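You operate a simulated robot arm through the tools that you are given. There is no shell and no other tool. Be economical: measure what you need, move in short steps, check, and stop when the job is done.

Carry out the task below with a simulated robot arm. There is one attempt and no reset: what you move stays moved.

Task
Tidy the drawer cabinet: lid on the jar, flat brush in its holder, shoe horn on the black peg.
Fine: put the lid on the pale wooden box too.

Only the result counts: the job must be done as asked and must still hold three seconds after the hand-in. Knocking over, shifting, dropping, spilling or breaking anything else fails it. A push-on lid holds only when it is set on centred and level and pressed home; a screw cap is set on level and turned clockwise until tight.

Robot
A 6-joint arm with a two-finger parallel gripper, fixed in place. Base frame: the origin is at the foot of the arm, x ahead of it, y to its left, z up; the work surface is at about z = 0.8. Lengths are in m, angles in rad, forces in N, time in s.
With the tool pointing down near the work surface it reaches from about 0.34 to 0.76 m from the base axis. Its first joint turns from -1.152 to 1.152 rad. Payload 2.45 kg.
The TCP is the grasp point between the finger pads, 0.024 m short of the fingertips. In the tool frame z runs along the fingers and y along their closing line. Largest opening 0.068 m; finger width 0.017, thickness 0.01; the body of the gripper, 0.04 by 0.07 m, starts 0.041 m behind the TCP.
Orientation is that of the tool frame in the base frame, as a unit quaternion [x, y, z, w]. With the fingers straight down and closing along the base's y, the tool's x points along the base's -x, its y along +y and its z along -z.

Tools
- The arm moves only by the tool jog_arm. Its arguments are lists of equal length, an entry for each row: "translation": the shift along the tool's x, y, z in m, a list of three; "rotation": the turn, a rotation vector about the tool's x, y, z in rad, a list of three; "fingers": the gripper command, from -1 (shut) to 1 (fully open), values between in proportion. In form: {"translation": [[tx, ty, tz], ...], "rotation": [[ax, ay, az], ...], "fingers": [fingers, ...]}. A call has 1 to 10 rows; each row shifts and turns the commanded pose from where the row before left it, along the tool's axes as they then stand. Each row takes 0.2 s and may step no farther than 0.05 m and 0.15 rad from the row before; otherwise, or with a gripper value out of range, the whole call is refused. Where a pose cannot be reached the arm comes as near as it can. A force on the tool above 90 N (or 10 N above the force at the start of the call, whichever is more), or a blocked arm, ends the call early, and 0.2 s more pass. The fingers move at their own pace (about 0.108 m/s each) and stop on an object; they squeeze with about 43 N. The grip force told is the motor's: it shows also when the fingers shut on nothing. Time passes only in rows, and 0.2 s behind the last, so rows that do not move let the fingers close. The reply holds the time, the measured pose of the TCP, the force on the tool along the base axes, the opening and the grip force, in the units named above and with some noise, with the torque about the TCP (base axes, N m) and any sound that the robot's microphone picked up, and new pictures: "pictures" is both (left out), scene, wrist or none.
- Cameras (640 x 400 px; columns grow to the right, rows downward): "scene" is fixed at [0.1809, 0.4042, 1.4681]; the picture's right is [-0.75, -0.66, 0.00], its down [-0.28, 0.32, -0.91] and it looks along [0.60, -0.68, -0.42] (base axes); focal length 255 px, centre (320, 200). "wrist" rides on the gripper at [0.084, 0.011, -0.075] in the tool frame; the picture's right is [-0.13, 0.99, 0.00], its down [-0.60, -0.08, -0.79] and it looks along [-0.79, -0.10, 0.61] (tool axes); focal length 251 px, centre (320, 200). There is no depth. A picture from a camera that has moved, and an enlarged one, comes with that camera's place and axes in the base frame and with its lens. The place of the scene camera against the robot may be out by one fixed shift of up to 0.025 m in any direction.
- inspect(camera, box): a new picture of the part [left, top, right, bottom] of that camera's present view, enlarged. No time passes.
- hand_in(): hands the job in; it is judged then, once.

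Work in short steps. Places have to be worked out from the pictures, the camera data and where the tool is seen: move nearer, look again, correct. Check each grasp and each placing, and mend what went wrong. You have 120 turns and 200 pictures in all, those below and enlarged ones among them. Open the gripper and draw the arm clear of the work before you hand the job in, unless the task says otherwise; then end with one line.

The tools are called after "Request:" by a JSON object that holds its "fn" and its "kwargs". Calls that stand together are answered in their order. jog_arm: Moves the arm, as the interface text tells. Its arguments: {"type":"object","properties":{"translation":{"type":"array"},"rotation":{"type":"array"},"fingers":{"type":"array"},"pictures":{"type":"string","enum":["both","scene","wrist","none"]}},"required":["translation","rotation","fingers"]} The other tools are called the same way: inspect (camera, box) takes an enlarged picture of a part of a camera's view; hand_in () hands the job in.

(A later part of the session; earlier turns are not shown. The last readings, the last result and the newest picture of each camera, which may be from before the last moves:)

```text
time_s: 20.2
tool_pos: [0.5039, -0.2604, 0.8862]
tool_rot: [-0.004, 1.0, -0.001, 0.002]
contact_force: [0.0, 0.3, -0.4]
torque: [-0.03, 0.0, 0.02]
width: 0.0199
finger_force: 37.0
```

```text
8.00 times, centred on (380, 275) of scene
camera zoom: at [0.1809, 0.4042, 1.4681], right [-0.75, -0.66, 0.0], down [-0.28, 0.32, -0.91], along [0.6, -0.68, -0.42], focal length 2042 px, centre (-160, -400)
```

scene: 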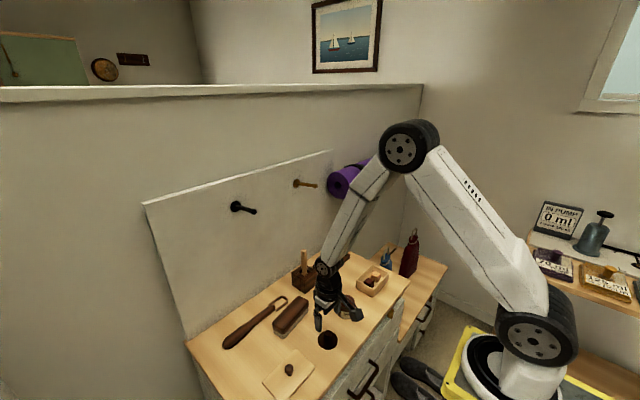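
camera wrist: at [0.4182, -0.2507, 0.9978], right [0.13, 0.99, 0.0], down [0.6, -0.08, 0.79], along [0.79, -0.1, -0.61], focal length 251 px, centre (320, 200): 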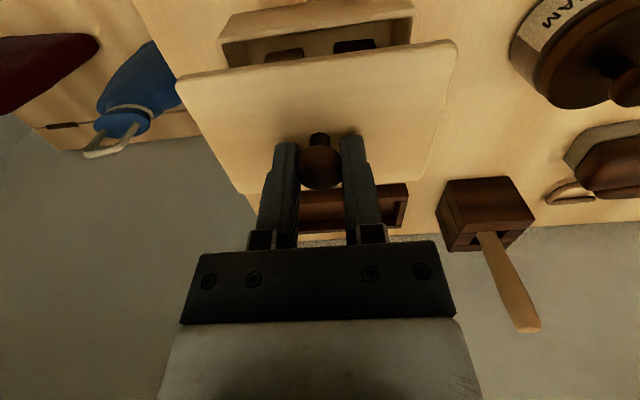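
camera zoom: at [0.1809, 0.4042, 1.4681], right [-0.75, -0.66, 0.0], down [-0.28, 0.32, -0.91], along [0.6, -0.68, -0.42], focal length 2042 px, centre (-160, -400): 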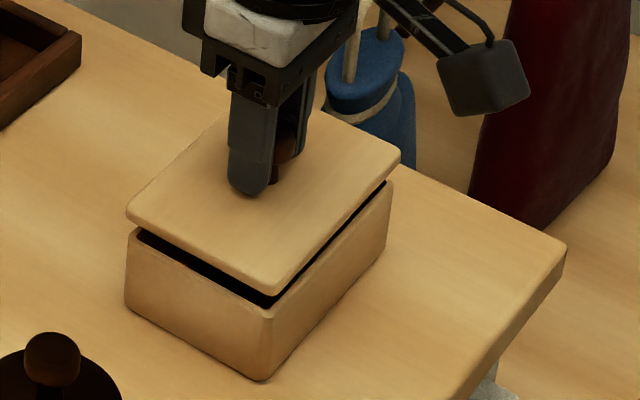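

Aligned in both views. I lower and press gently.

Request:
{"fn": "jog_arm", "kwargs": {"translation": [[0, 0, 0.006], [0, 0, 0.003], [0, 0, 0.002], [0, 0, 0.002]], "rotation": [[0, 0, 0], [0, 0, 0], [0, 0, 0], [0, 0, 0]], "fingers": [-1, -1, -1, -1], "pictures": "none"}}

Request:
{"fn": "inspect", "kwargs": {"camera": "wrist", "box": [160, 0, 480, 200]}}

Request:
{"fn": "inspect", "kwargs": {"camera": "scene", "box": [350, 250, 410, 300]}}

```text
time_s: 21.2
tool_pos: [0.5058, -0.2602, 0.8748]
tool_rot: [-0.003, 1.0, -0.002, 0.001]
contact_force: [-12.1, 0.7, 22.4]
torque: [0.01, 0.3, 0.01]
width: 0.0198
finger_force: 37.6
heard: snap
```

```text
2.00 times, centred on (320, 100) of wrist
camera zoom: at [0.4212, -0.251, 0.9488], right [0.12, 0.99, 0.0], down [0.6, -0.07, 0.79], along [0.79, -0.1, -0.61], focal length 503 px, centre (320, 400)
```

zoom: 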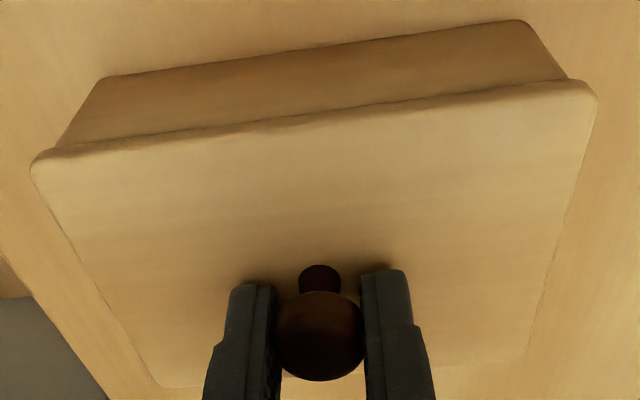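

```text
8.00 times, centred on (380, 275) of scene
camera zoom: at [0.1802, 0.4045, 1.4682], right [-0.75, -0.66, 0.0], down [-0.28, 0.32, -0.91], along [0.6, -0.68, -0.42], focal length 2042 px, centre (-160, -400)
```

zoom: 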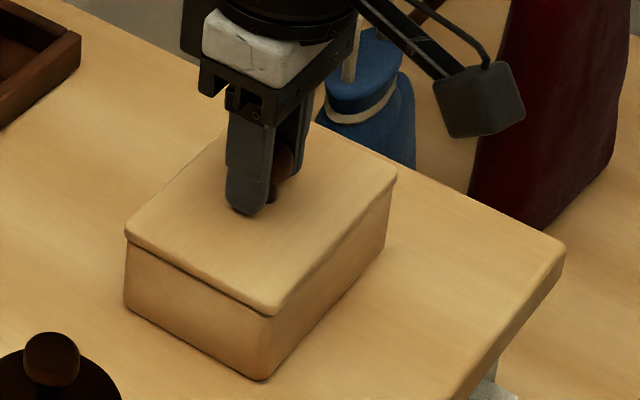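

Snap heard and the lid is flush. I release, rise and view the tray.

Request:
{"fn": "jog_arm", "kwargs": {"translation": [[0, 0, 0], [0, 0, 0], [0, 0, -0.04], [0, 0, -0.04], [-0.03, 0, -0.03], [-0.04, 0, -0.02], [-0.04, 0, 0], [0, 0, 0]], "rotation": [[0, 0, 0], [0, 0, 0], [0, 0, 0], [0, 0, 0], [0, 0, 0], [0, 0, 0], [0, 0, 0.006], [0, 0, 0]], "fingers": [0, 0, 0, 1, 1, 1, 1, 1], "pictures": "wrist"}}

Request:
{"fn": "inspect", "kwargs": {"camera": "wrist", "box": [200, 0, 500, 190]}}

Request:
{"fn": "inspect", "kwargs": {"camera": "scene", "box": [280, 240, 420, 320]}}

```text
time_s: 23.0
tool_pos: [0.6166, -0.2597, 1.0044]
tool_rot: [0.0, 1.0, 0.0, 0.001]
contact_force: [-0.8, -0.1, -0.1]
torque: [-0.01, 0.02, 0.01]
width: 0.0678
finger_force: 0.0
camera wrist: at [0.5316, -0.2494, 1.0782], right [0.13, 0.99, 0.0], down [0.6, -0.08, 0.79], along [0.79, -0.1, -0.61], focal length 251 px, centre (320, 200)
```

wrist: 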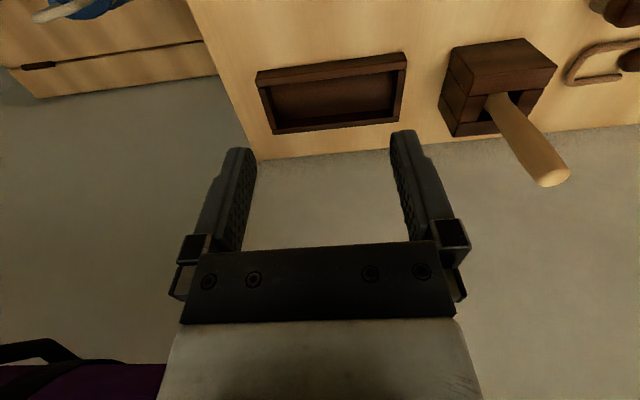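

```text
2.11 times, centred on (350, 95) of wrist
camera zoom: at [0.5316, -0.2494, 1.0782], right [0.13, 0.99, 0.0], down [0.6, -0.08, 0.79], along [0.79, -0.1, -0.61], focal length 529 px, centre (257, 421)
```

zoom: 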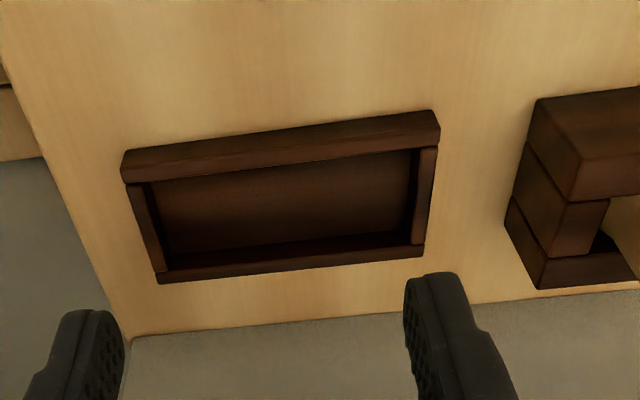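

```text
4.57 times, centred on (350, 280) of scene
camera zoom: at [0.1809, 0.4042, 1.4681], right [-0.75, -0.66, 0.0], down [-0.28, 0.32, -0.91], along [0.6, -0.68, -0.42], focal length 1167 px, centre (183, -166)
```

zoom: 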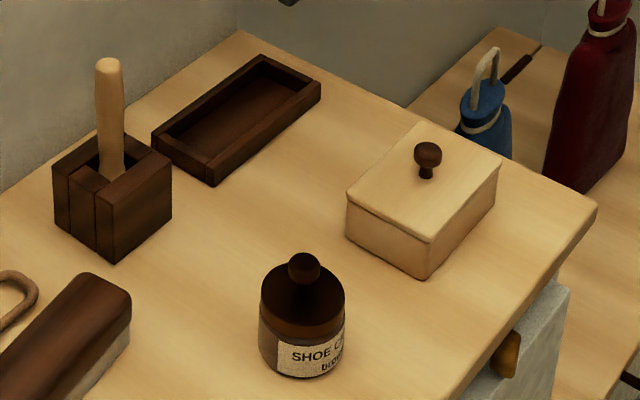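

Both lids are seated. The tray holder is axis-aligned: centre (0.691,-0.2565), outer 0.070×0.158. Now I view the brush and horn closely.

Request:
{"fn": "jog_arm", "kwargs": {"translation": [[0.03, 0.035, 0], [0.03, 0.035, 0], [0.006, 0.045, 0], [0, 0.045, 0], [0, 0.045, 0], [0, 0.045, 0], [0, 0.045, 0], [0, 0, 0]], "rotation": [[0, 0, 0], [0, 0, 0], [0, 0, 0], [0, 0, 0], [0, 0, 0], [0, 0, 0], [0, 0, 0], [0, 0, 0]], "fingers": [1, 1, 1, 1, 1, 1, 1, 1], "pictures": "wrist"}}

Request:
{"fn": "inspect", "kwargs": {"camera": "wrist", "box": [220, 0, 460, 150]}}

Request:
{"fn": "inspect", "kwargs": {"camera": "scene", "box": [210, 280, 320, 360]}}

```text
time_s: 24.8
tool_pos: [0.5479, 0.0364, 1.0032]
tool_rot: [-0.001, 1.0, -0.001, 0.001]
contact_force: [0.1, 0.7, 0.4]
torque: [-0.03, 0.02, -0.02]
width: 0.0682
finger_force: 0.1
camera wrist: at [0.4651, 0.0461, 1.0782], right [0.13, 0.99, 0.0], down [0.6, -0.08, 0.79], along [0.79, -0.1, -0.61], focal length 251 px, centre (320, 200)
```

wrist: 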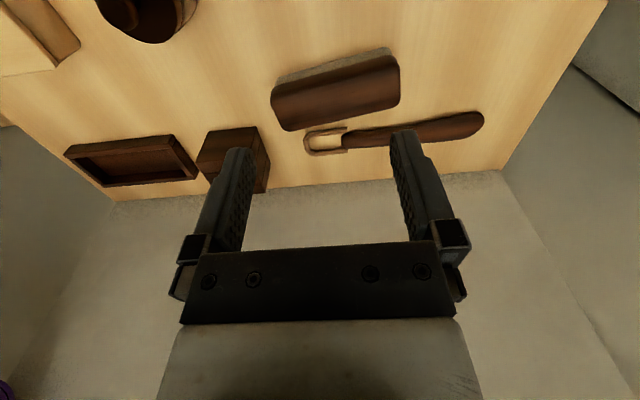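

```text
2.67 times, centred on (340, 75) of wrist
camera zoom: at [0.4651, 0.0461, 1.0782], right [0.13, 0.99, 0.0], down [0.6, -0.08, 0.79], along [0.79, -0.1, -0.61], focal length 670 px, centre (267, 533)
```

zoom: 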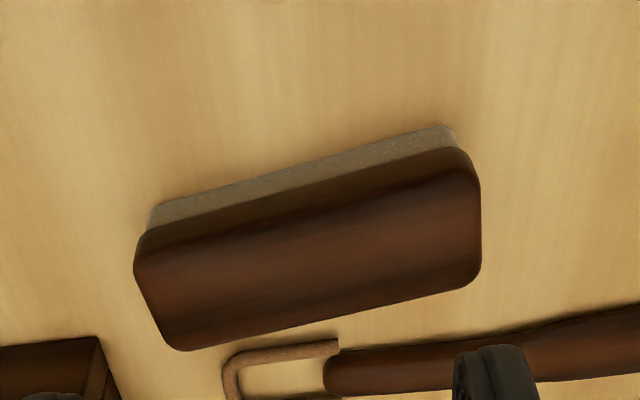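

```text
5.00 times, centred on (265, 320) of scene
camera zoom: at [0.1809, 0.4043, 1.4681], right [-0.75, -0.66, 0.0], down [-0.28, 0.32, -0.91], along [0.6, -0.68, -0.42], focal length 1276 px, centre (595, -400)
```

zoom: 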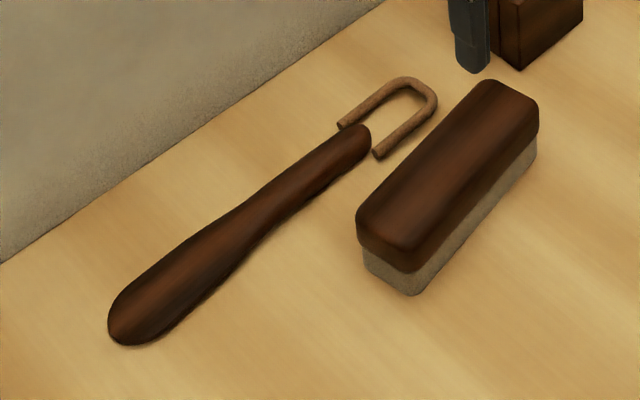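

Brush centre ≈(0.610,0.043), long axis rotated about 0.136 rad from +y (toward -x). I move above it and yaw the gripper to close across its width, camera to the -y side.

Request:
{"fn": "jog_arm", "kwargs": {"translation": [[-0.031, 0.0035, 0], [-0.031, 0.0035, 0], [0, 0, 0], [0, 0, 0], [0, 0, 0], [0, 0, 0], [0, 0, 0], [0, 0, 0], [0, 0, 0], [0, 0, 0]], "rotation": [[0, 0, 0], [0, 0, 0], [0, 0, -0.1425], [0, 0, -0.1425], [0, 0, -0.1425], [0, 0, -0.1425], [0, 0, -0.1425], [0, 0, -0.1425], [0, 0, -0.1425], [0, 0, -0.1425]], "fingers": [1, 1, 1, 1, 1, 1, 1, 1, 1, 1], "pictures": "none"}}

Request:
{"fn": "jog_arm", "kwargs": {"translation": [[0, 0, 0], [0, 0, 0], [0, 0, 0], [0, 0, 0], [0, 0, 0.03], [0, 0, 0.03], [0, 0, 0]], "rotation": [[0, 0, -0.1425], [0, 0, -0.1425], [0, 0, -0.1425], [0, 0, -0.1395], [0, 0, 0], [0, 0, 0], [0, 0, 0]], "fingers": [1, 1, 1, 1, 1, 1, 1]}}

Request:
{"fn": "inspect", "kwargs": {"camera": "wrist", "box": [200, 0, 440, 170]}}

```text
time_s: 27.0
tool_pos: [0.6107, 0.0433, 1.0026]
tool_rot: [-0.54, 0.841, -0.001, 0.001]
contact_force: [0.1, 0.3, 0.8]
torque: [0.03, 0.01, -0.04]
width: 0.0679
finger_force: 0.0
```

```text
time_s: 28.6
tool_pos: [0.611, 0.0432, 0.9441]
tool_rot: [0.754, -0.657, 0.001, 0.0]
contact_force: [-0.2, 0.4, 0.1]
torque: [-0.06, 0.02, 0.01]
width: 0.0681
finger_force: 0.1
camera wrist: at [0.6125, -0.043, 1.0176], right [-1.0, -0.01, 0.0], down [-0.01, 0.61, 0.79], along [-0.01, 0.79, -0.61], focal length 251 px, centre (320, 200)
```

scene: 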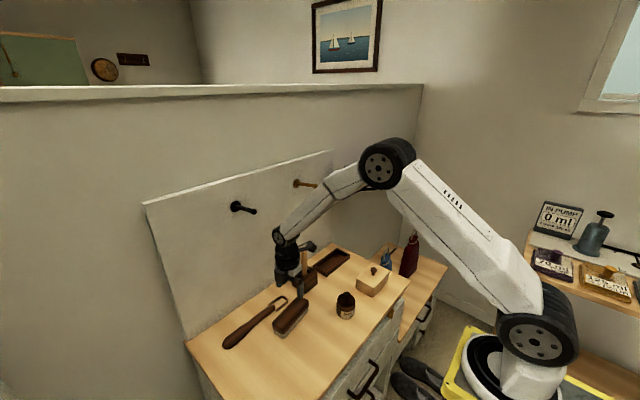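
wrist: 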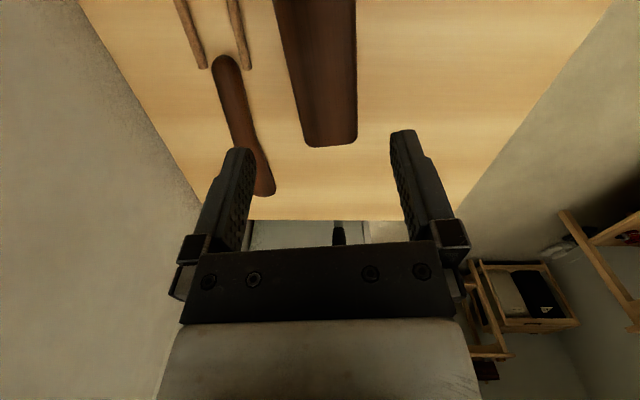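

```text
2.35 times, centred on (320, 85) of wrist
camera zoom: at [0.6125, -0.043, 1.0176], right [-1.0, -0.01, 0.0], down [-0.01, 0.61, 0.79], along [-0.01, 0.79, -0.61], focal length 592 px, centre (320, 471)
```

zoom: 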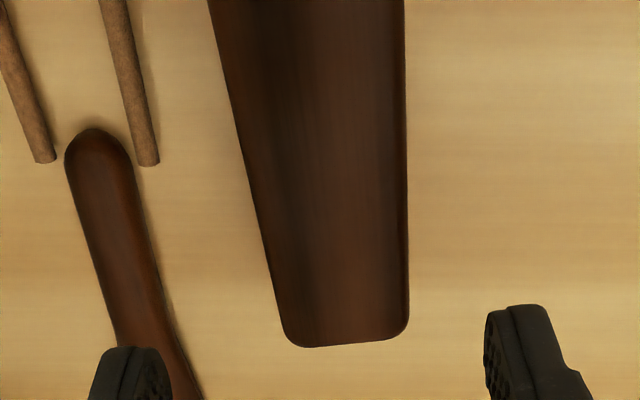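

The brush is well centred between the fingers, with top z≈0.839 and width ≈0.047. I descend so the tips reach z≈0.823 and grip.

Request:
{"fn": "jog_arm", "kwargs": {"translation": [[0.002, 0, 0.04], [0, 0, 0.035], [0, 0, 0.0225], [0, 0, 0], [0, 0, 0], [0, 0, 0]], "rotation": [[0, 0, 0], [0, 0, 0], [0, 0, 0], [0, 0, 0], [0, 0, 0], [0, 0, 0]], "fingers": [1, 1, 1, -1, -1, -1]}}

Request:
{"fn": "inspect", "kwargs": {"camera": "scene", "box": [240, 270, 340, 350]}}

```text
time_s: 30.0
tool_pos: [0.6125, 0.041, 0.846]
tool_rot: [0.754, -0.657, 0.001, 0.0]
contact_force: [0.0, -0.3, 0.8]
torque: [0.03, 0.01, -0.01]
width: 0.0475
finger_force: 42.9
camera wrist: at [0.6126, -0.0448, 0.9203], right [-1.0, -0.01, 0.0], down [-0.01, 0.61, 0.79], along [0.0, 0.79, -0.61], focal length 251 px, centre (320, 200)
```

scene: 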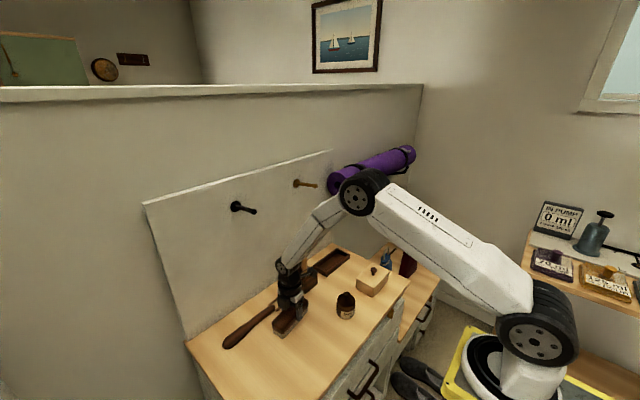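
wrist: 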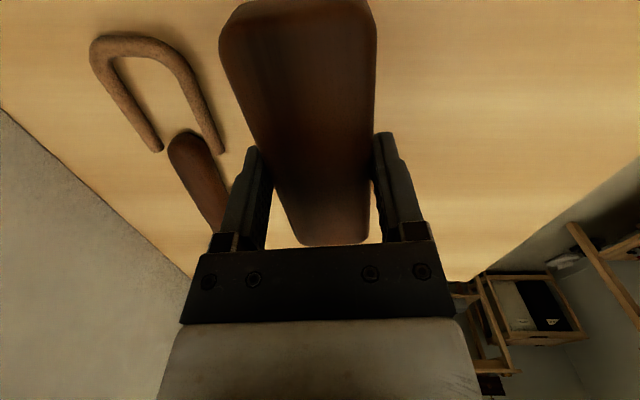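

```text
5.00 times, centred on (290, 310) of scene
camera zoom: at [0.1809, 0.4042, 1.4681], right [-0.75, -0.66, 0.0], down [-0.28, 0.32, -0.91], along [0.6, -0.68, -0.42], focal length 1276 px, centre (470, -350)
```

zoom: 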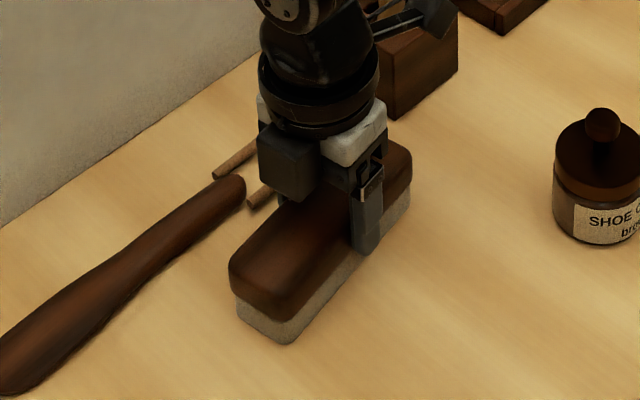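

The brush is held (width 0.0475). I lift, square it to the y axis and carry it clear of the block and stick toward the tray.

Request:
{"fn": "jog_arm", "kwargs": {"translation": [[0, 0, -0.05], [0, 0, -0.05], [0, 0, -0.05], [0.0431, 0, 0], [0.0431, 0, 0], [0.0431, 0, 0], [0.0431, 0, 0], [0.0431, 0, 0], [0.0431, 0, 0], [0.0431, 0, 0]], "rotation": [[0, 0, 0], [0, 0, 0], [0, 0, 0.138], [0, 0, 0], [0, 0, 0], [0, 0, 0], [0, 0, 0], [0, 0, 0], [0, 0, 0], [0, 0, 0]], "fingers": [-1, -1, -1, -1, -1, -1, -1, -1, -1, -1]}}

Request:
{"fn": "inspect", "kwargs": {"camera": "scene", "box": [280, 200, 420, 300]}}

```text
time_s: 32.2
tool_pos: [0.6118, -0.2617, 0.9969]
tool_rot: [-0.707, 0.707, -0.001, 0.001]
contact_force: [-0.1, 0.1, -0.3]
torque: [-0.01, -0.01, 0.0]
width: 0.0474
finger_force: 43.1
camera wrist: at [0.6004, -0.3466, 1.0702], right [-0.99, 0.13, 0.0], down [0.08, 0.6, 0.79], along [0.1, 0.79, -0.61], focal length 251 px, centre (320, 200)
```

scene: 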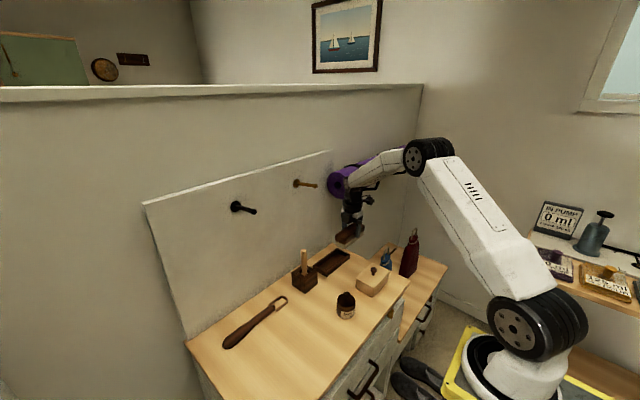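
wrist: 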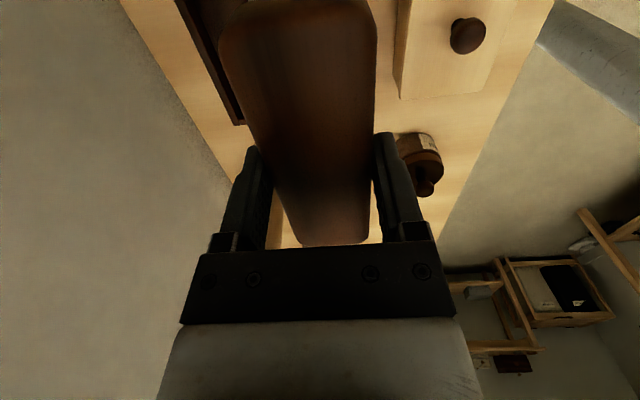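

```text
4.00 times, centred on (350, 250) of scene
camera zoom: at [0.1809, 0.4042, 1.4681], right [-0.75, -0.66, 0.0], down [-0.28, 0.32, -0.91], along [0.6, -0.68, -0.42], focal length 1021 px, centre (200, 0)
```

zoom: 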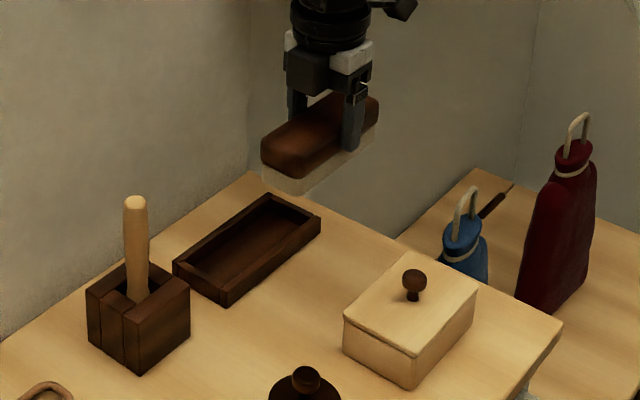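

Brush centre is ≈7 mm +y of the TCP. I move over the tray at TCP (0.6905,-0.2635), lower partway and check.

Request:
{"fn": "jog_arm", "kwargs": {"translation": [[0.0018, -0.04, 0], [0, -0.0387, 0], [0, 0, 0.05], [0, 0, 0.045], [0, 0, 0]], "rotation": [[0, 0, 0], [0, 0, 0], [0, 0, 0], [0, 0, 0], [0, 0, 0]], "fingers": [-1, -1, -1, -1, -1]}}

Request:
{"fn": "inspect", "kwargs": {"camera": "scene", "box": [300, 220, 380, 290]}}

Request:
{"fn": "inspect", "kwargs": {"camera": "wrist", "box": [200, 0, 440, 170]}}

```text
time_s: 33.4
tool_pos: [0.6902, -0.2618, 0.9011]
tool_rot: [0.707, -0.707, 0.002, -0.001]
contact_force: [0.2, 0.3, -1.1]
torque: [-0.03, -0.02, 0.01]
width: 0.0475
finger_force: 42.9
camera wrist: at [0.6798, -0.3471, 0.976], right [-0.99, 0.13, 0.0], down [0.08, 0.6, 0.79], along [0.1, 0.79, -0.61], focal length 251 px, centre (320, 200)
```

scene: 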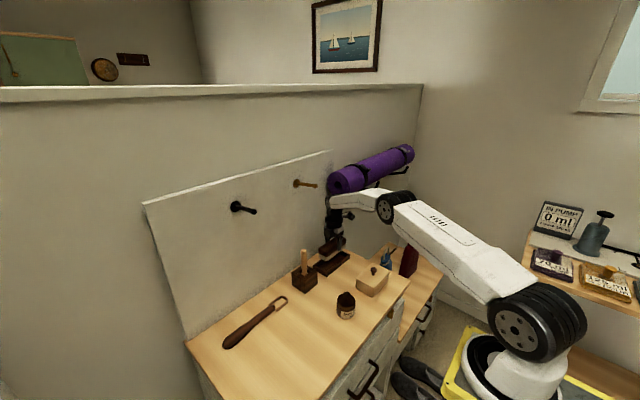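
wrist: 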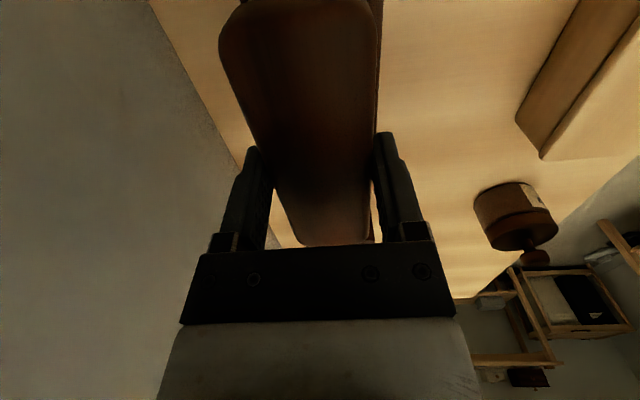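

```text
5.71 times, centred on (340, 255) of scene
camera zoom: at [0.1809, 0.4042, 1.4681], right [-0.75, -0.66, 0.0], down [-0.28, 0.32, -0.91], along [0.6, -0.68, -0.42], focal length 1458 px, centre (206, -114)
```

zoom: 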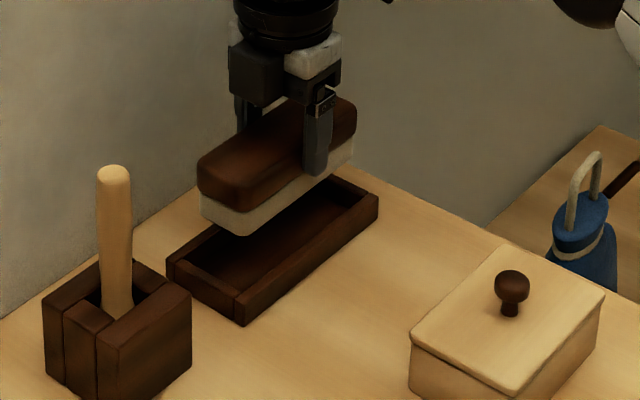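

```text
2.35 times, centred on (320, 85) of wrist
camera zoom: at [0.6798, -0.3471, 0.976], right [-0.99, 0.13, 0.0], down [0.08, 0.6, 0.79], along [0.1, 0.79, -0.61], focal length 592 px, centre (320, 471)
```

zoom: 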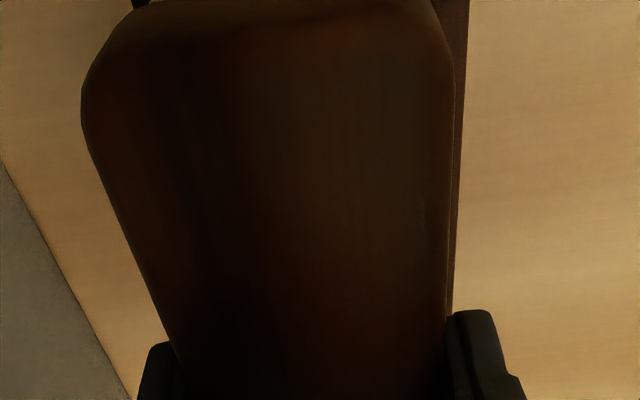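

Roughly aligned. I lower until the bristles are just above the rim and look closely.

Request:
{"fn": "jog_arm", "kwargs": {"translation": [[0.0015, 0, 0.023], [0, 0, 0]], "rotation": [[0, 0, 0], [0, 0, 0]], "fingers": [-1, -1], "pictures": "none"}}

Request:
{"fn": "inspect", "kwargs": {"camera": "scene", "box": [310, 235, 360, 275]}}

Request:
{"fn": "inspect", "kwargs": {"camera": "wrist", "box": [200, 0, 440, 170]}}

```text
time_s: 34.0
tool_pos: [0.6902, -0.2643, 0.8788]
tool_rot: [-0.707, 0.708, -0.001, 0.0]
contact_force: [-1.0, -0.6, -1.5]
torque: [0.01, -0.05, 0.01]
width: 0.0474
finger_force: 42.9
```

```text
10.00 times, centred on (335, 255) of scene
camera zoom: at [0.1809, 0.4042, 1.4681], right [-0.75, -0.66, 0.0], down [-0.28, 0.32, -0.91], along [0.6, -0.68, -0.42], focal length 2552 px, centre (170, -350)
```

zoom: 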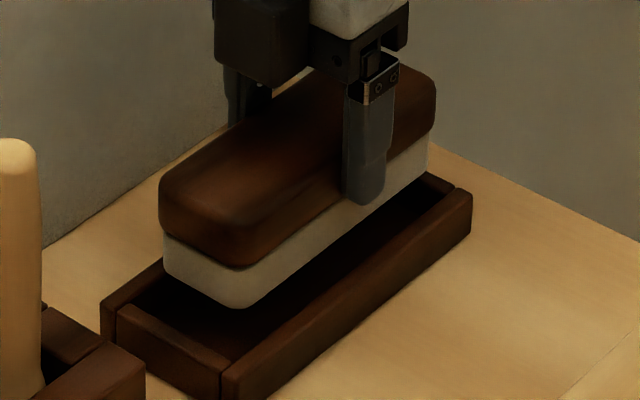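

```text
2.35 times, centred on (320, 85) of wrist
camera zoom: at [0.6795, -0.3493, 0.9528], right [-0.99, 0.13, 0.0], down [0.08, 0.6, 0.79], along [0.1, 0.79, -0.61], focal length 592 px, centre (320, 471)
```

zoom: 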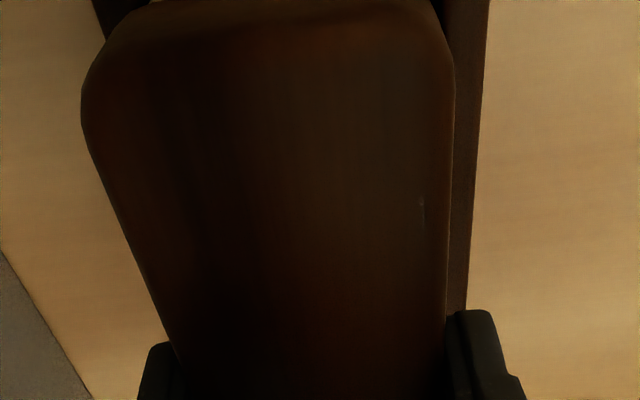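

The offsets are consistent with the brush being centred over the tray. I lower it in, watching force.

Request:
{"fn": "jog_arm", "kwargs": {"translation": [[0, 0, 0.012], [0, 0, 0.008], [0, 0, 0.003], [0, 0, 0.002]], "rotation": [[0, 0, 0], [0, 0, 0], [0, 0, 0], [0, 0, 0]], "fingers": [-1, -1, -1, -1], "pictures": "none"}}

Request:
{"fn": "inspect", "kwargs": {"camera": "scene", "box": [310, 235, 360, 275]}}

```text
time_s: 35.0
tool_pos: [0.6918, -0.263, 0.8569]
tool_rot: [0.708, -0.706, 0.003, -0.003]
contact_force: [-4.7, 15.3, 34.6]
torque: [-0.47, 0.51, 0.3]
width: 0.0475
finger_force: 42.9
```

```text
10.00 times, centred on (335, 255) of scene
camera zoom: at [0.18, 0.4049, 1.468], right [-0.75, -0.66, 0.0], down [-0.28, 0.32, -0.91], along [0.6, -0.68, -0.42], focal length 2552 px, centre (170, -350)
```

zoom: 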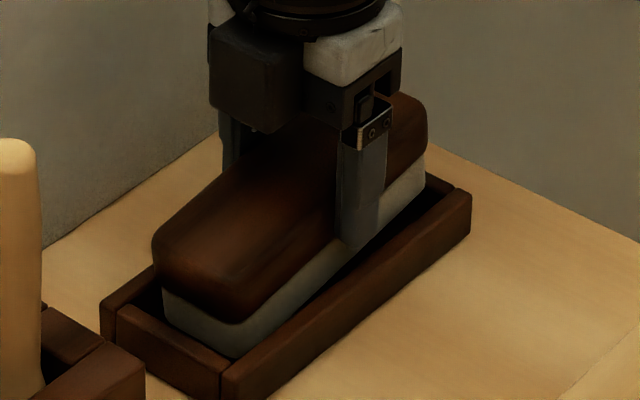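

The brush tilted: its -y end caught on the tray's -y wall (reaction +y, -x). I back up, shift +y 6 mm and -x 2 mm, and check.

Request:
{"fn": "jog_arm", "kwargs": {"translation": [[0, 0, -0.018], [-0.006, 0.002, 0], [0, 0, 0]], "rotation": [[0, 0, 0], [0, 0, 0], [0, 0, 0]], "fingers": [-1, -1, -1], "pictures": "none"}}

Request:
{"fn": "inspect", "kwargs": {"camera": "scene", "box": [310, 235, 360, 275]}}

Request:
{"fn": "inspect", "kwargs": {"camera": "wrist", "box": [200, 0, 440, 260]}}

```text
time_s: 35.8
tool_pos: [0.6876, -0.2576, 0.8705]
tool_rot: [-0.707, 0.707, -0.001, 0.0]
contact_force: [-0.7, 0.4, -2.0]
torque: [-0.02, 0.01, -0.01]
width: 0.0476
finger_force: 42.9
```

```text
10.00 times, centred on (335, 255) of scene
camera zoom: at [0.1809, 0.4042, 1.4681], right [-0.75, -0.66, 0.0], down [-0.28, 0.32, -0.91], along [0.6, -0.68, -0.42], focal length 2552 px, centre (170, -350)
```

zoom: 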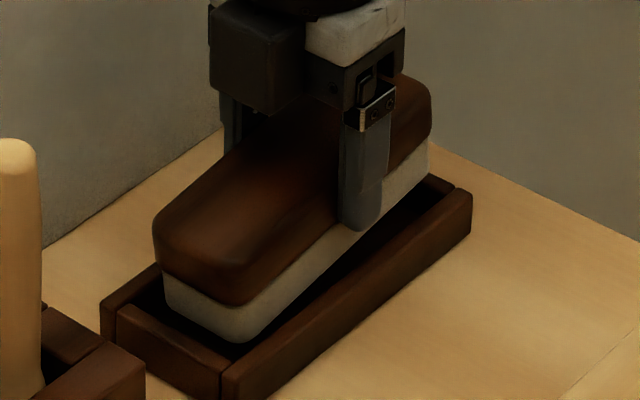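

```text
1.54 times, centred on (320, 130) of wrist
camera zoom: at [0.6767, -0.3434, 0.9448], right [-0.99, 0.13, 0.0], down [0.08, 0.6, 0.79], along [0.1, 0.79, -0.61], focal length 387 px, centre (320, 308)
```

zoom: 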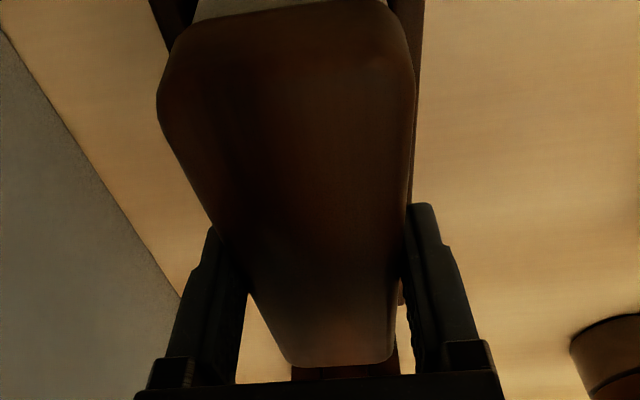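

The brush has pivoted about 0.12 rad (+y end low). I counter-rotate the tool about its closing axis to level it and look.

Request:
{"fn": "jog_arm", "kwargs": {"translation": [[0, 0, -0.006], [0, 0, 0]], "rotation": [[0, -0.12, 0], [0, 0, 0]], "fingers": [-1, -1], "pictures": "none"}}

Request:
{"fn": "inspect", "kwargs": {"camera": "scene", "box": [310, 235, 360, 275]}}

```text
time_s: 36.4
tool_pos: [0.6883, -0.2568, 0.8772]
tool_rot: [-0.705, 0.707, 0.042, 0.043]
contact_force: [0.0, -0.7, -1.2]
torque: [-0.02, -0.03, 0.01]
width: 0.0475
finger_force: 43.1
```

```text
10.00 times, centred on (335, 255) of scene
camera zoom: at [0.1809, 0.4042, 1.4681], right [-0.75, -0.66, 0.0], down [-0.28, 0.32, -0.91], along [0.6, -0.68, -0.42], focal length 2552 px, centre (170, -350)
```

zoom: 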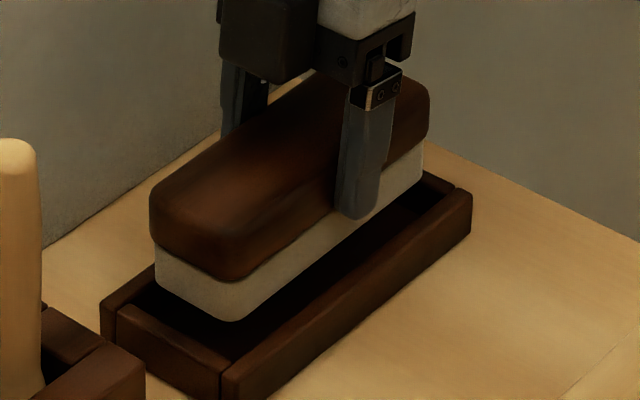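

The brush is level again, and the gaps look near-even with a slight shift of -y 1 mm and +x 0.7 mm. I lower straight down in steps.

Request:
{"fn": "jog_arm", "kwargs": {"translation": [[0.001, -0.0007, 0], [0.00096, 0, 0.008], [0.0006, 0, 0.005], [0.00036, 0, 0.003]], "rotation": [[0, 0, 0], [0, 0, 0], [0, 0, 0], [0, 0, 0]], "fingers": [-1, -1, -1, -1], "pictures": "none"}}

Request:
{"fn": "inspect", "kwargs": {"camera": "scene", "box": [310, 235, 360, 275]}}

```text
time_s: 37.4
tool_pos: [0.6892, -0.2591, 0.8601]
tool_rot: [-0.705, 0.706, 0.042, 0.043]
contact_force: [0.2, -0.6, -1.2]
torque: [0.0, -0.03, -0.01]
width: 0.0476
finger_force: 43.2
```

```text
10.00 times, centred on (335, 255) of scene
camera zoom: at [0.1809, 0.4042, 1.4681], right [-0.75, -0.66, 0.0], down [-0.28, 0.32, -0.91], along [0.6, -0.68, -0.42], focal length 2552 px, centre (170, -350)
```

zoom: 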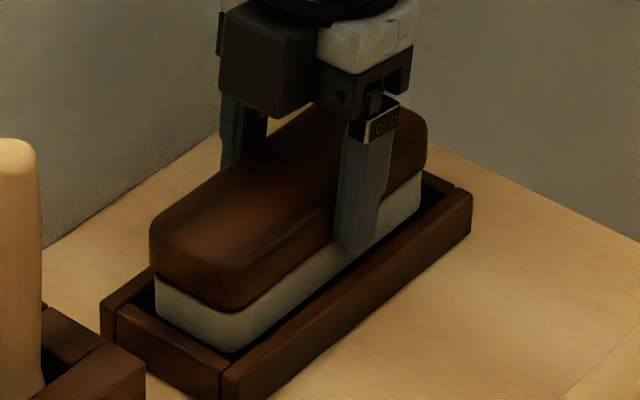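

No contact yet. I continue down.

Request:
{"fn": "jog_arm", "kwargs": {"translation": [[0.00036, 0, 0.003], [0.00024, 0, 0.002], [0.00024, 0, 0.002]], "rotation": [[0, 0, 0], [0, 0, 0], [0, 0, 0]], "fingers": [-1, -1, -1], "pictures": "none"}}

Request:
{"fn": "inspect", "kwargs": {"camera": "scene", "box": [310, 235, 360, 275]}}

```text
time_s: 38.2
tool_pos: [0.6889, -0.2588, 0.8526]
tool_rot: [-0.705, 0.707, 0.042, 0.042]
contact_force: [0.0, -1.0, -0.8]
torque: [0.0, -0.01, -0.01]
width: 0.0474
finger_force: 42.8
```

```text
10.00 times, centred on (335, 255) of scene
camera zoom: at [0.1809, 0.4042, 1.4681], right [-0.75, -0.66, 0.0], down [-0.28, 0.32, -0.91], along [0.6, -0.68, -0.42], focal length 2552 px, centre (170, -350)
```

zoom: 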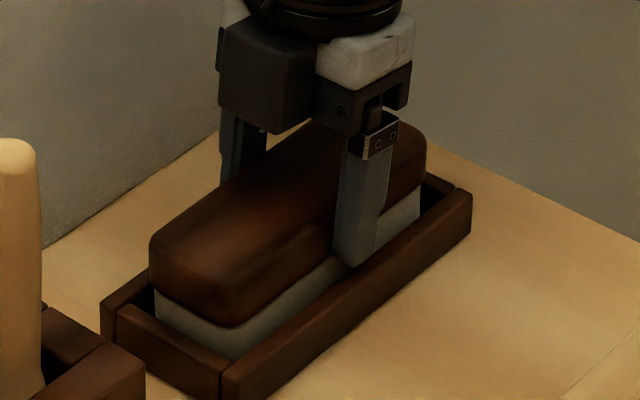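

It is inside the tray walls and free. I take a couple more millimetres to the floor.

Request:
{"fn": "jog_arm", "kwargs": {"translation": [[0.00018, 0, 0.0015], [0.00018, 0, 0.0015], [0, 0, 0]], "rotation": [[0, 0, 0], [0, 0, 0], [0, 0, 0]], "fingers": [-1, -1, -1], "pictures": "none"}}

```text
time_s: 39.0
tool_pos: [0.6879, -0.2587, 0.8511]
tool_rot: [-0.705, 0.706, 0.041, 0.043]
contact_force: [0.0, 0.5, -1.8]
torque: [-0.01, -0.01, 0.0]
width: 0.0474
finger_force: 43.4
```

Still free. I take one more small step.

Request:
{"fn": "jog_arm", "kwargs": {"translation": [[0.00018, 0, 0.0015], [0, 0, 0]], "rotation": [[0, 0, 0], [0, 0, 0]], "fingers": [-1, -1], "pictures": "none"}}

Request:
{"fn": "inspect", "kwargs": {"camera": "scene", "box": [310, 235, 360, 275]}}

```text
time_s: 39.6
tool_pos: [0.6886, -0.2599, 0.8495]
tool_rot: [-0.705, 0.706, 0.04, 0.043]
contact_force: [-1.2, 0.4, 1.8]
torque: [0.19, -0.01, 0.06]
width: 0.0476
finger_force: 43.4
```

```text
10.00 times, centred on (335, 255) of scene
camera zoom: at [0.1808, 0.4042, 1.4681], right [-0.75, -0.66, 0.0], down [-0.28, 0.32, -0.91], along [0.6, -0.68, -0.42], focal length 2552 px, centre (170, -350)
```

zoom: 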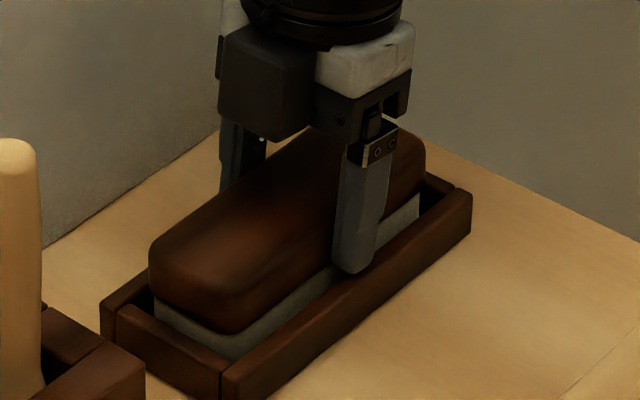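

Light contact has begun, so I release and lift straight up.

Request:
{"fn": "jog_arm", "kwargs": {"translation": [[0, 0, 0], [0, 0, 0], [-0.0036, 0, -0.03], [-0.0048, 0, -0.04], [-0.0048, 0, -0.04], [-0.0036, 0, -0.03]], "rotation": [[0, 0, 0], [0, 0, 0], [0, 0, 0], [0, 0, 0], [0, 0, 0], [0, 0.12, 0]], "fingers": [1, 1, 1, 1, 1, 1], "pictures": "wrist"}}

Request:
{"fn": "inspect", "kwargs": {"camera": "scene", "box": [310, 235, 360, 275]}}

```text
time_s: 41.0
tool_pos: [0.686, -0.258, 0.9891]
tool_rot: [-0.706, 0.708, 0.0, 0.0]
contact_force: [-1.6, -1.3, -3.7]
torque: [0.48, 0.01, -0.05]
width: 0.0681
finger_force: 0.0
camera wrist: at [0.6766, -0.3436, 1.0639], right [-0.99, 0.13, 0.0], down [0.08, 0.6, 0.79], along [0.1, 0.79, -0.61], focal length 251 px, centre (320, 200)
```

wrist: 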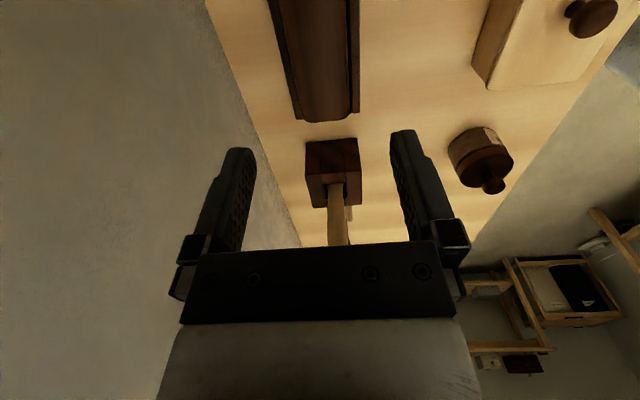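

```text
10.00 times, centred on (335, 255) of scene
camera zoom: at [0.181, 0.4041, 1.4682], right [-0.75, -0.66, 0.0], down [-0.28, 0.32, -0.91], along [0.6, -0.68, -0.42], focal length 2552 px, centre (170, -350)
```

zoom: 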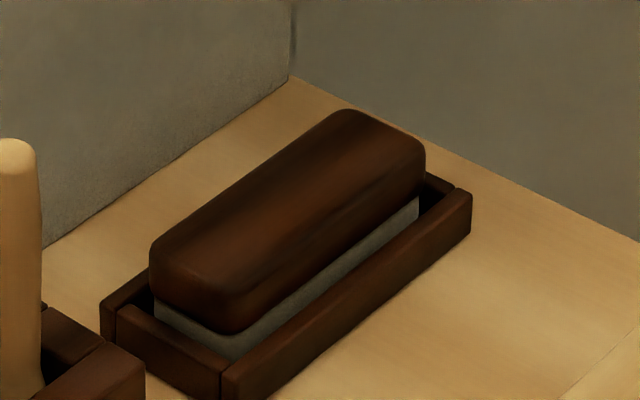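

The brush sits level inside its holder. Next is the horn: I move clear via x≈0.6 toward y≈0.10.

Request:
{"fn": "jog_arm", "kwargs": {"translation": [[0, 0.045, 0], [0, 0.043, 0], [-0.0448, 0, 0], [-0.0448, 0, 0], [-0.0448, 0, 0], [-0.0448, 0, 0], [-0.0448, 0, 0], [-0.0448, 0, 0], [-0.0448, 0, 0], [-0.0448, 0, 0]], "rotation": [[0, 0, 0], [0, 0, 0], [0, 0, 0], [0, 0, 0], [0, 0, 0], [0, 0, 0], [0, 0, 0], [0, 0, 0], [0, 0, 0], [0, 0, 0]], "fingers": [1, 1, 1, 1, 1, 1, 1, 1, 1, 1], "pictures": "none"}}

Request:
{"fn": "jog_arm", "kwargs": {"translation": [[0, 0, 0], [0, 0, 0], [0, 0, 0], [0, 0, 0], [0, 0, 0], [0, 0, 0], [0, 0, 0], [0, 0, 0], [0, 0, 0], [0, 0, 0]], "rotation": [[0, 0, 0.148], [0, 0, 0.148], [0, 0, 0.148], [0, 0, 0.148], [0, 0, 0.148], [0, 0, 0.148], [0, 0, 0.148], [0, 0, 0.148], [0, 0, 0.148], [0, 0, 0.148]], "fingers": [1, 1, 1, 1, 1, 1, 1, 1, 1, 1], "pictures": "none"}}

Request:
{"fn": "jog_arm", "kwargs": {"translation": [[0, 0, 0], [0, 0, 0], [0, 0, 0], [0, 0, 0], [0, 0, 0], [0, 0, 0], [0, 0, 0], [0, 0, 0], [0, 0, 0], [0, 0, 0]], "rotation": [[0, 0, 0.148], [0, 0, 0.148], [0, 0, 0.148], [0, 0, 0.148], [0, 0, 0.148], [0, 0, 0.148], [0, 0, 0.148], [0, 0, 0.148], [0, 0, 0.148], [0, 0, 0.148]], "fingers": [1, 1, 1, 1, 1, 1, 1, 1, 1, 1]}}

```text
time_s: 43.2
tool_pos: [0.5997, 0.101, 0.9899]
tool_rot: [-0.707, 0.707, -0.001, 0.001]
contact_force: [0.8, -1.2, 0.1]
torque: [0.0, -0.01, -0.02]
width: 0.068
finger_force: 0.1
```

```text
time_s: 45.4
tool_pos: [0.6002, 0.1, 0.9906]
tool_rot: [-0.044, 0.999, -0.001, 0.0]
contact_force: [-0.2, 0.0, -0.2]
torque: [0.01, 0.01, 0.0]
width: 0.0677
finger_force: 0.2
```

```text
time_s: 47.6
tool_pos: [0.5999, 0.0997, 0.9897]
tool_rot: [0.641, 0.767, 0.0, 0.001]
contact_force: [-0.3, 0.0, -0.1]
torque: [-0.03, 0.03, -0.02]
width: 0.0681
finger_force: 0.1
camera wrist: at [0.5968, 0.1831, 1.0643], right [1.0, 0.05, 0.0], down [0.03, -0.61, 0.79], along [0.04, -0.79, -0.61], focal length 251 px, centre (320, 200)
```

scene: 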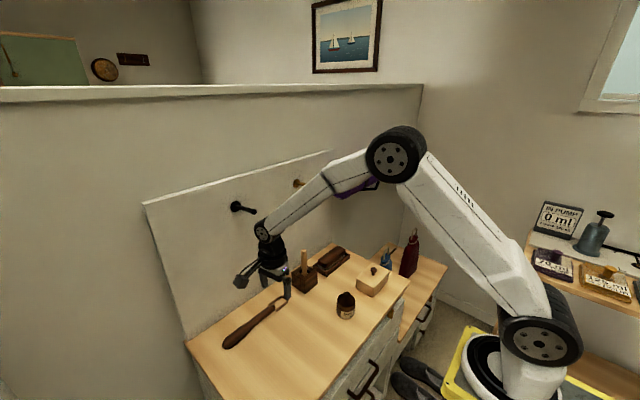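
wrist: 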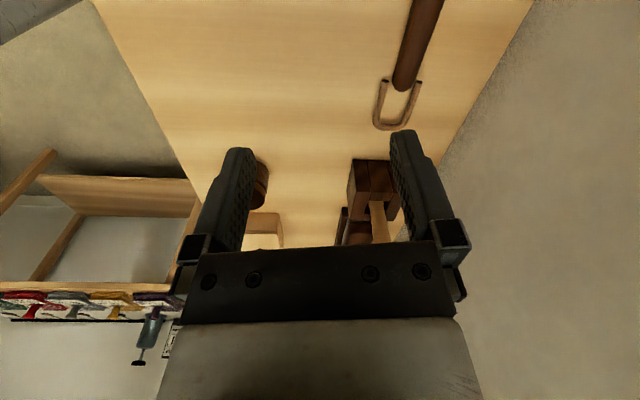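

I finish the yaw, move over the handle and look.

Request:
{"fn": "jog_arm", "kwargs": {"translation": [[0, 0, 0], [0, 0.042, 0], [0, 0.042, 0], [0, 0, 0.03], [0, 0, 0.03], [0, 0, 0]], "rotation": [[0, 0, 0.142], [0, 0, 0], [0, 0, 0], [0, 0, 0], [0, 0, 0], [0, 0, 0]], "fingers": [1, 1, 1, 1, 1, 1], "pictures": "wrist"}}

Request:
{"fn": "inspect", "kwargs": {"camera": "wrist", "box": [200, 0, 440, 150]}}

Request:
{"fn": "inspect", "kwargs": {"camera": "scene", "box": [210, 270, 310, 350]}}

```text
time_s: 49.2
tool_pos: [0.6917, 0.1159, 0.9909]
tool_rot: [0.688, 0.724, 0.039, 0.027]
contact_force: [-0.5, 0.3, -0.3]
torque: [0.01, -0.01, -0.03]
width: 0.068
finger_force: 0.0
stopped in row 6: the arm was blocked; the commanded pose is now the measured one
camera wrist: at [0.6914, 0.198, 1.0665], right [0.99, -0.08, 0.09], down [-0.12, -0.62, 0.77], along [0.0, -0.78, -0.63], focal length 251 px, centre (320, 200)
```

wrist: 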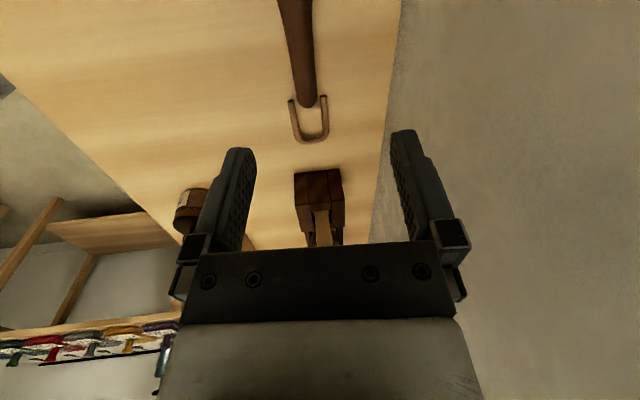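

```text
2.67 times, centred on (320, 75) of wrist
camera zoom: at [0.6914, 0.198, 1.0665], right [0.99, -0.08, 0.09], down [-0.12, -0.62, 0.77], along [0.0, -0.78, -0.63], focal length 670 px, centre (320, 533)
```

zoom: 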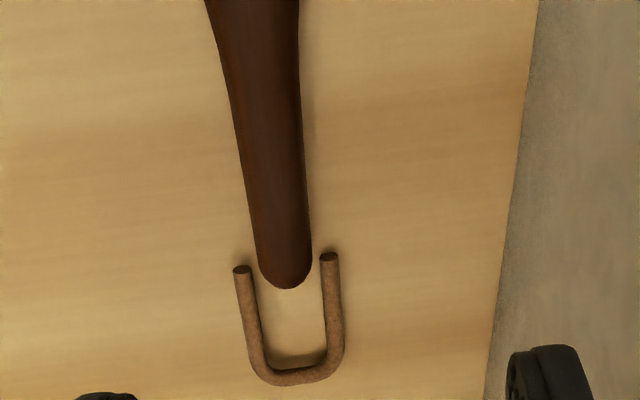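

```text
5.00 times, centred on (260, 310) of scene
camera zoom: at [0.1697, 0.4029, 1.4699], right [-0.75, -0.66, -0.01], down [-0.27, 0.32, -0.91], along [0.6, -0.68, -0.42], focal length 1276 px, centre (620, -350)
```

zoom: 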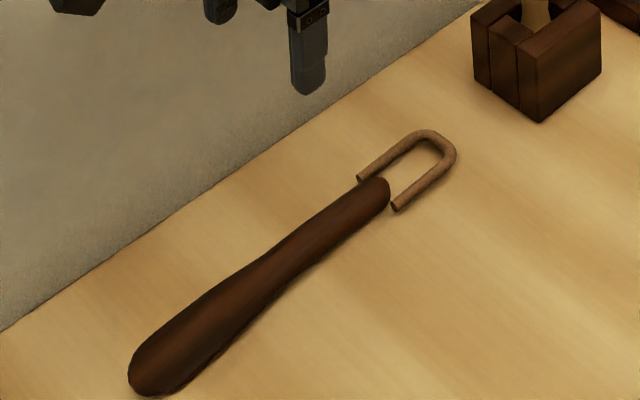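

The arm was blocked; the wrist body, at z≈1.15 above the gripper, probably met the black peg. I back straight off in -x and inspect.

Request:
{"fn": "jog_arm", "kwargs": {"translation": [[0, -0.03, 0], [0, -0.04, 0], [0, -0.02, 0], [0, 0, 0]], "rotation": [[0, 0, 0], [0, 0, 0], [0, 0, 0], [0, 0, 0]], "fingers": [1, 1, 1, 1]}}

Request:
{"fn": "inspect", "kwargs": {"camera": "scene", "box": [210, 150, 350, 240]}}

```text
time_s: 50.2
tool_pos: [0.6131, 0.1109, 0.9746]
tool_rot: [0.688, 0.724, 0.037, 0.027]
contact_force: [-0.5, 1.4, 0.2]
torque: [0.0, -0.03, 0.0]
width: 0.068
finger_force: 0.1
camera wrist: at [0.6137, 0.1924, 1.0501], right [0.99, -0.08, 0.09], down [-0.12, -0.62, 0.78], along [-0.01, -0.78, -0.63], focal length 251 px, centre (320, 200)
```

scene: 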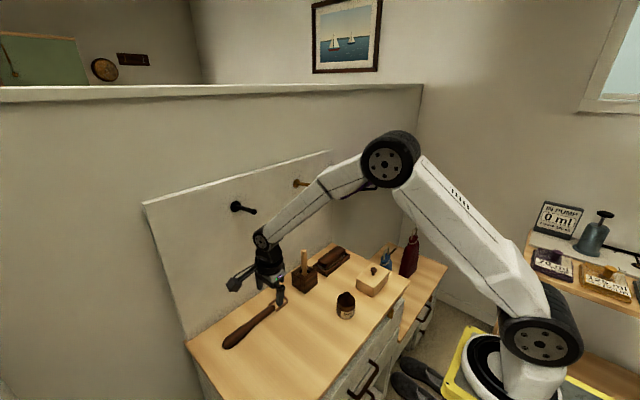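
wrist: 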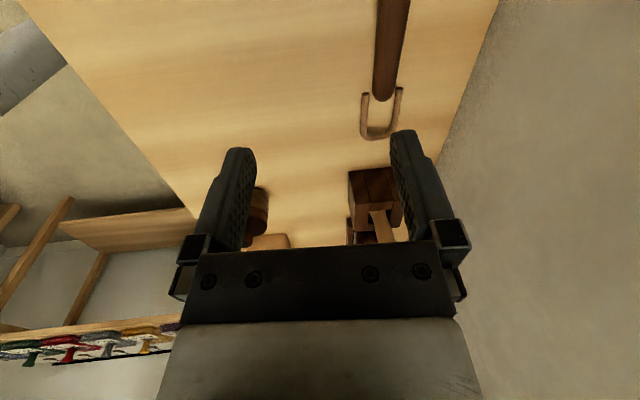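

```text
4.44 times, centred on (280, 195) of scene
camera zoom: at [0.1809, 0.4042, 1.4681], right [-0.75, -0.66, 0.0], down [-0.28, 0.32, -0.91], along [0.6, -0.68, -0.42], focal length 1134 px, centre (498, 222)
```

zoom: 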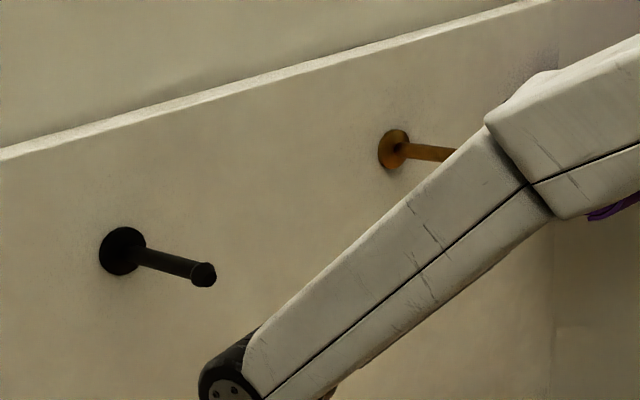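

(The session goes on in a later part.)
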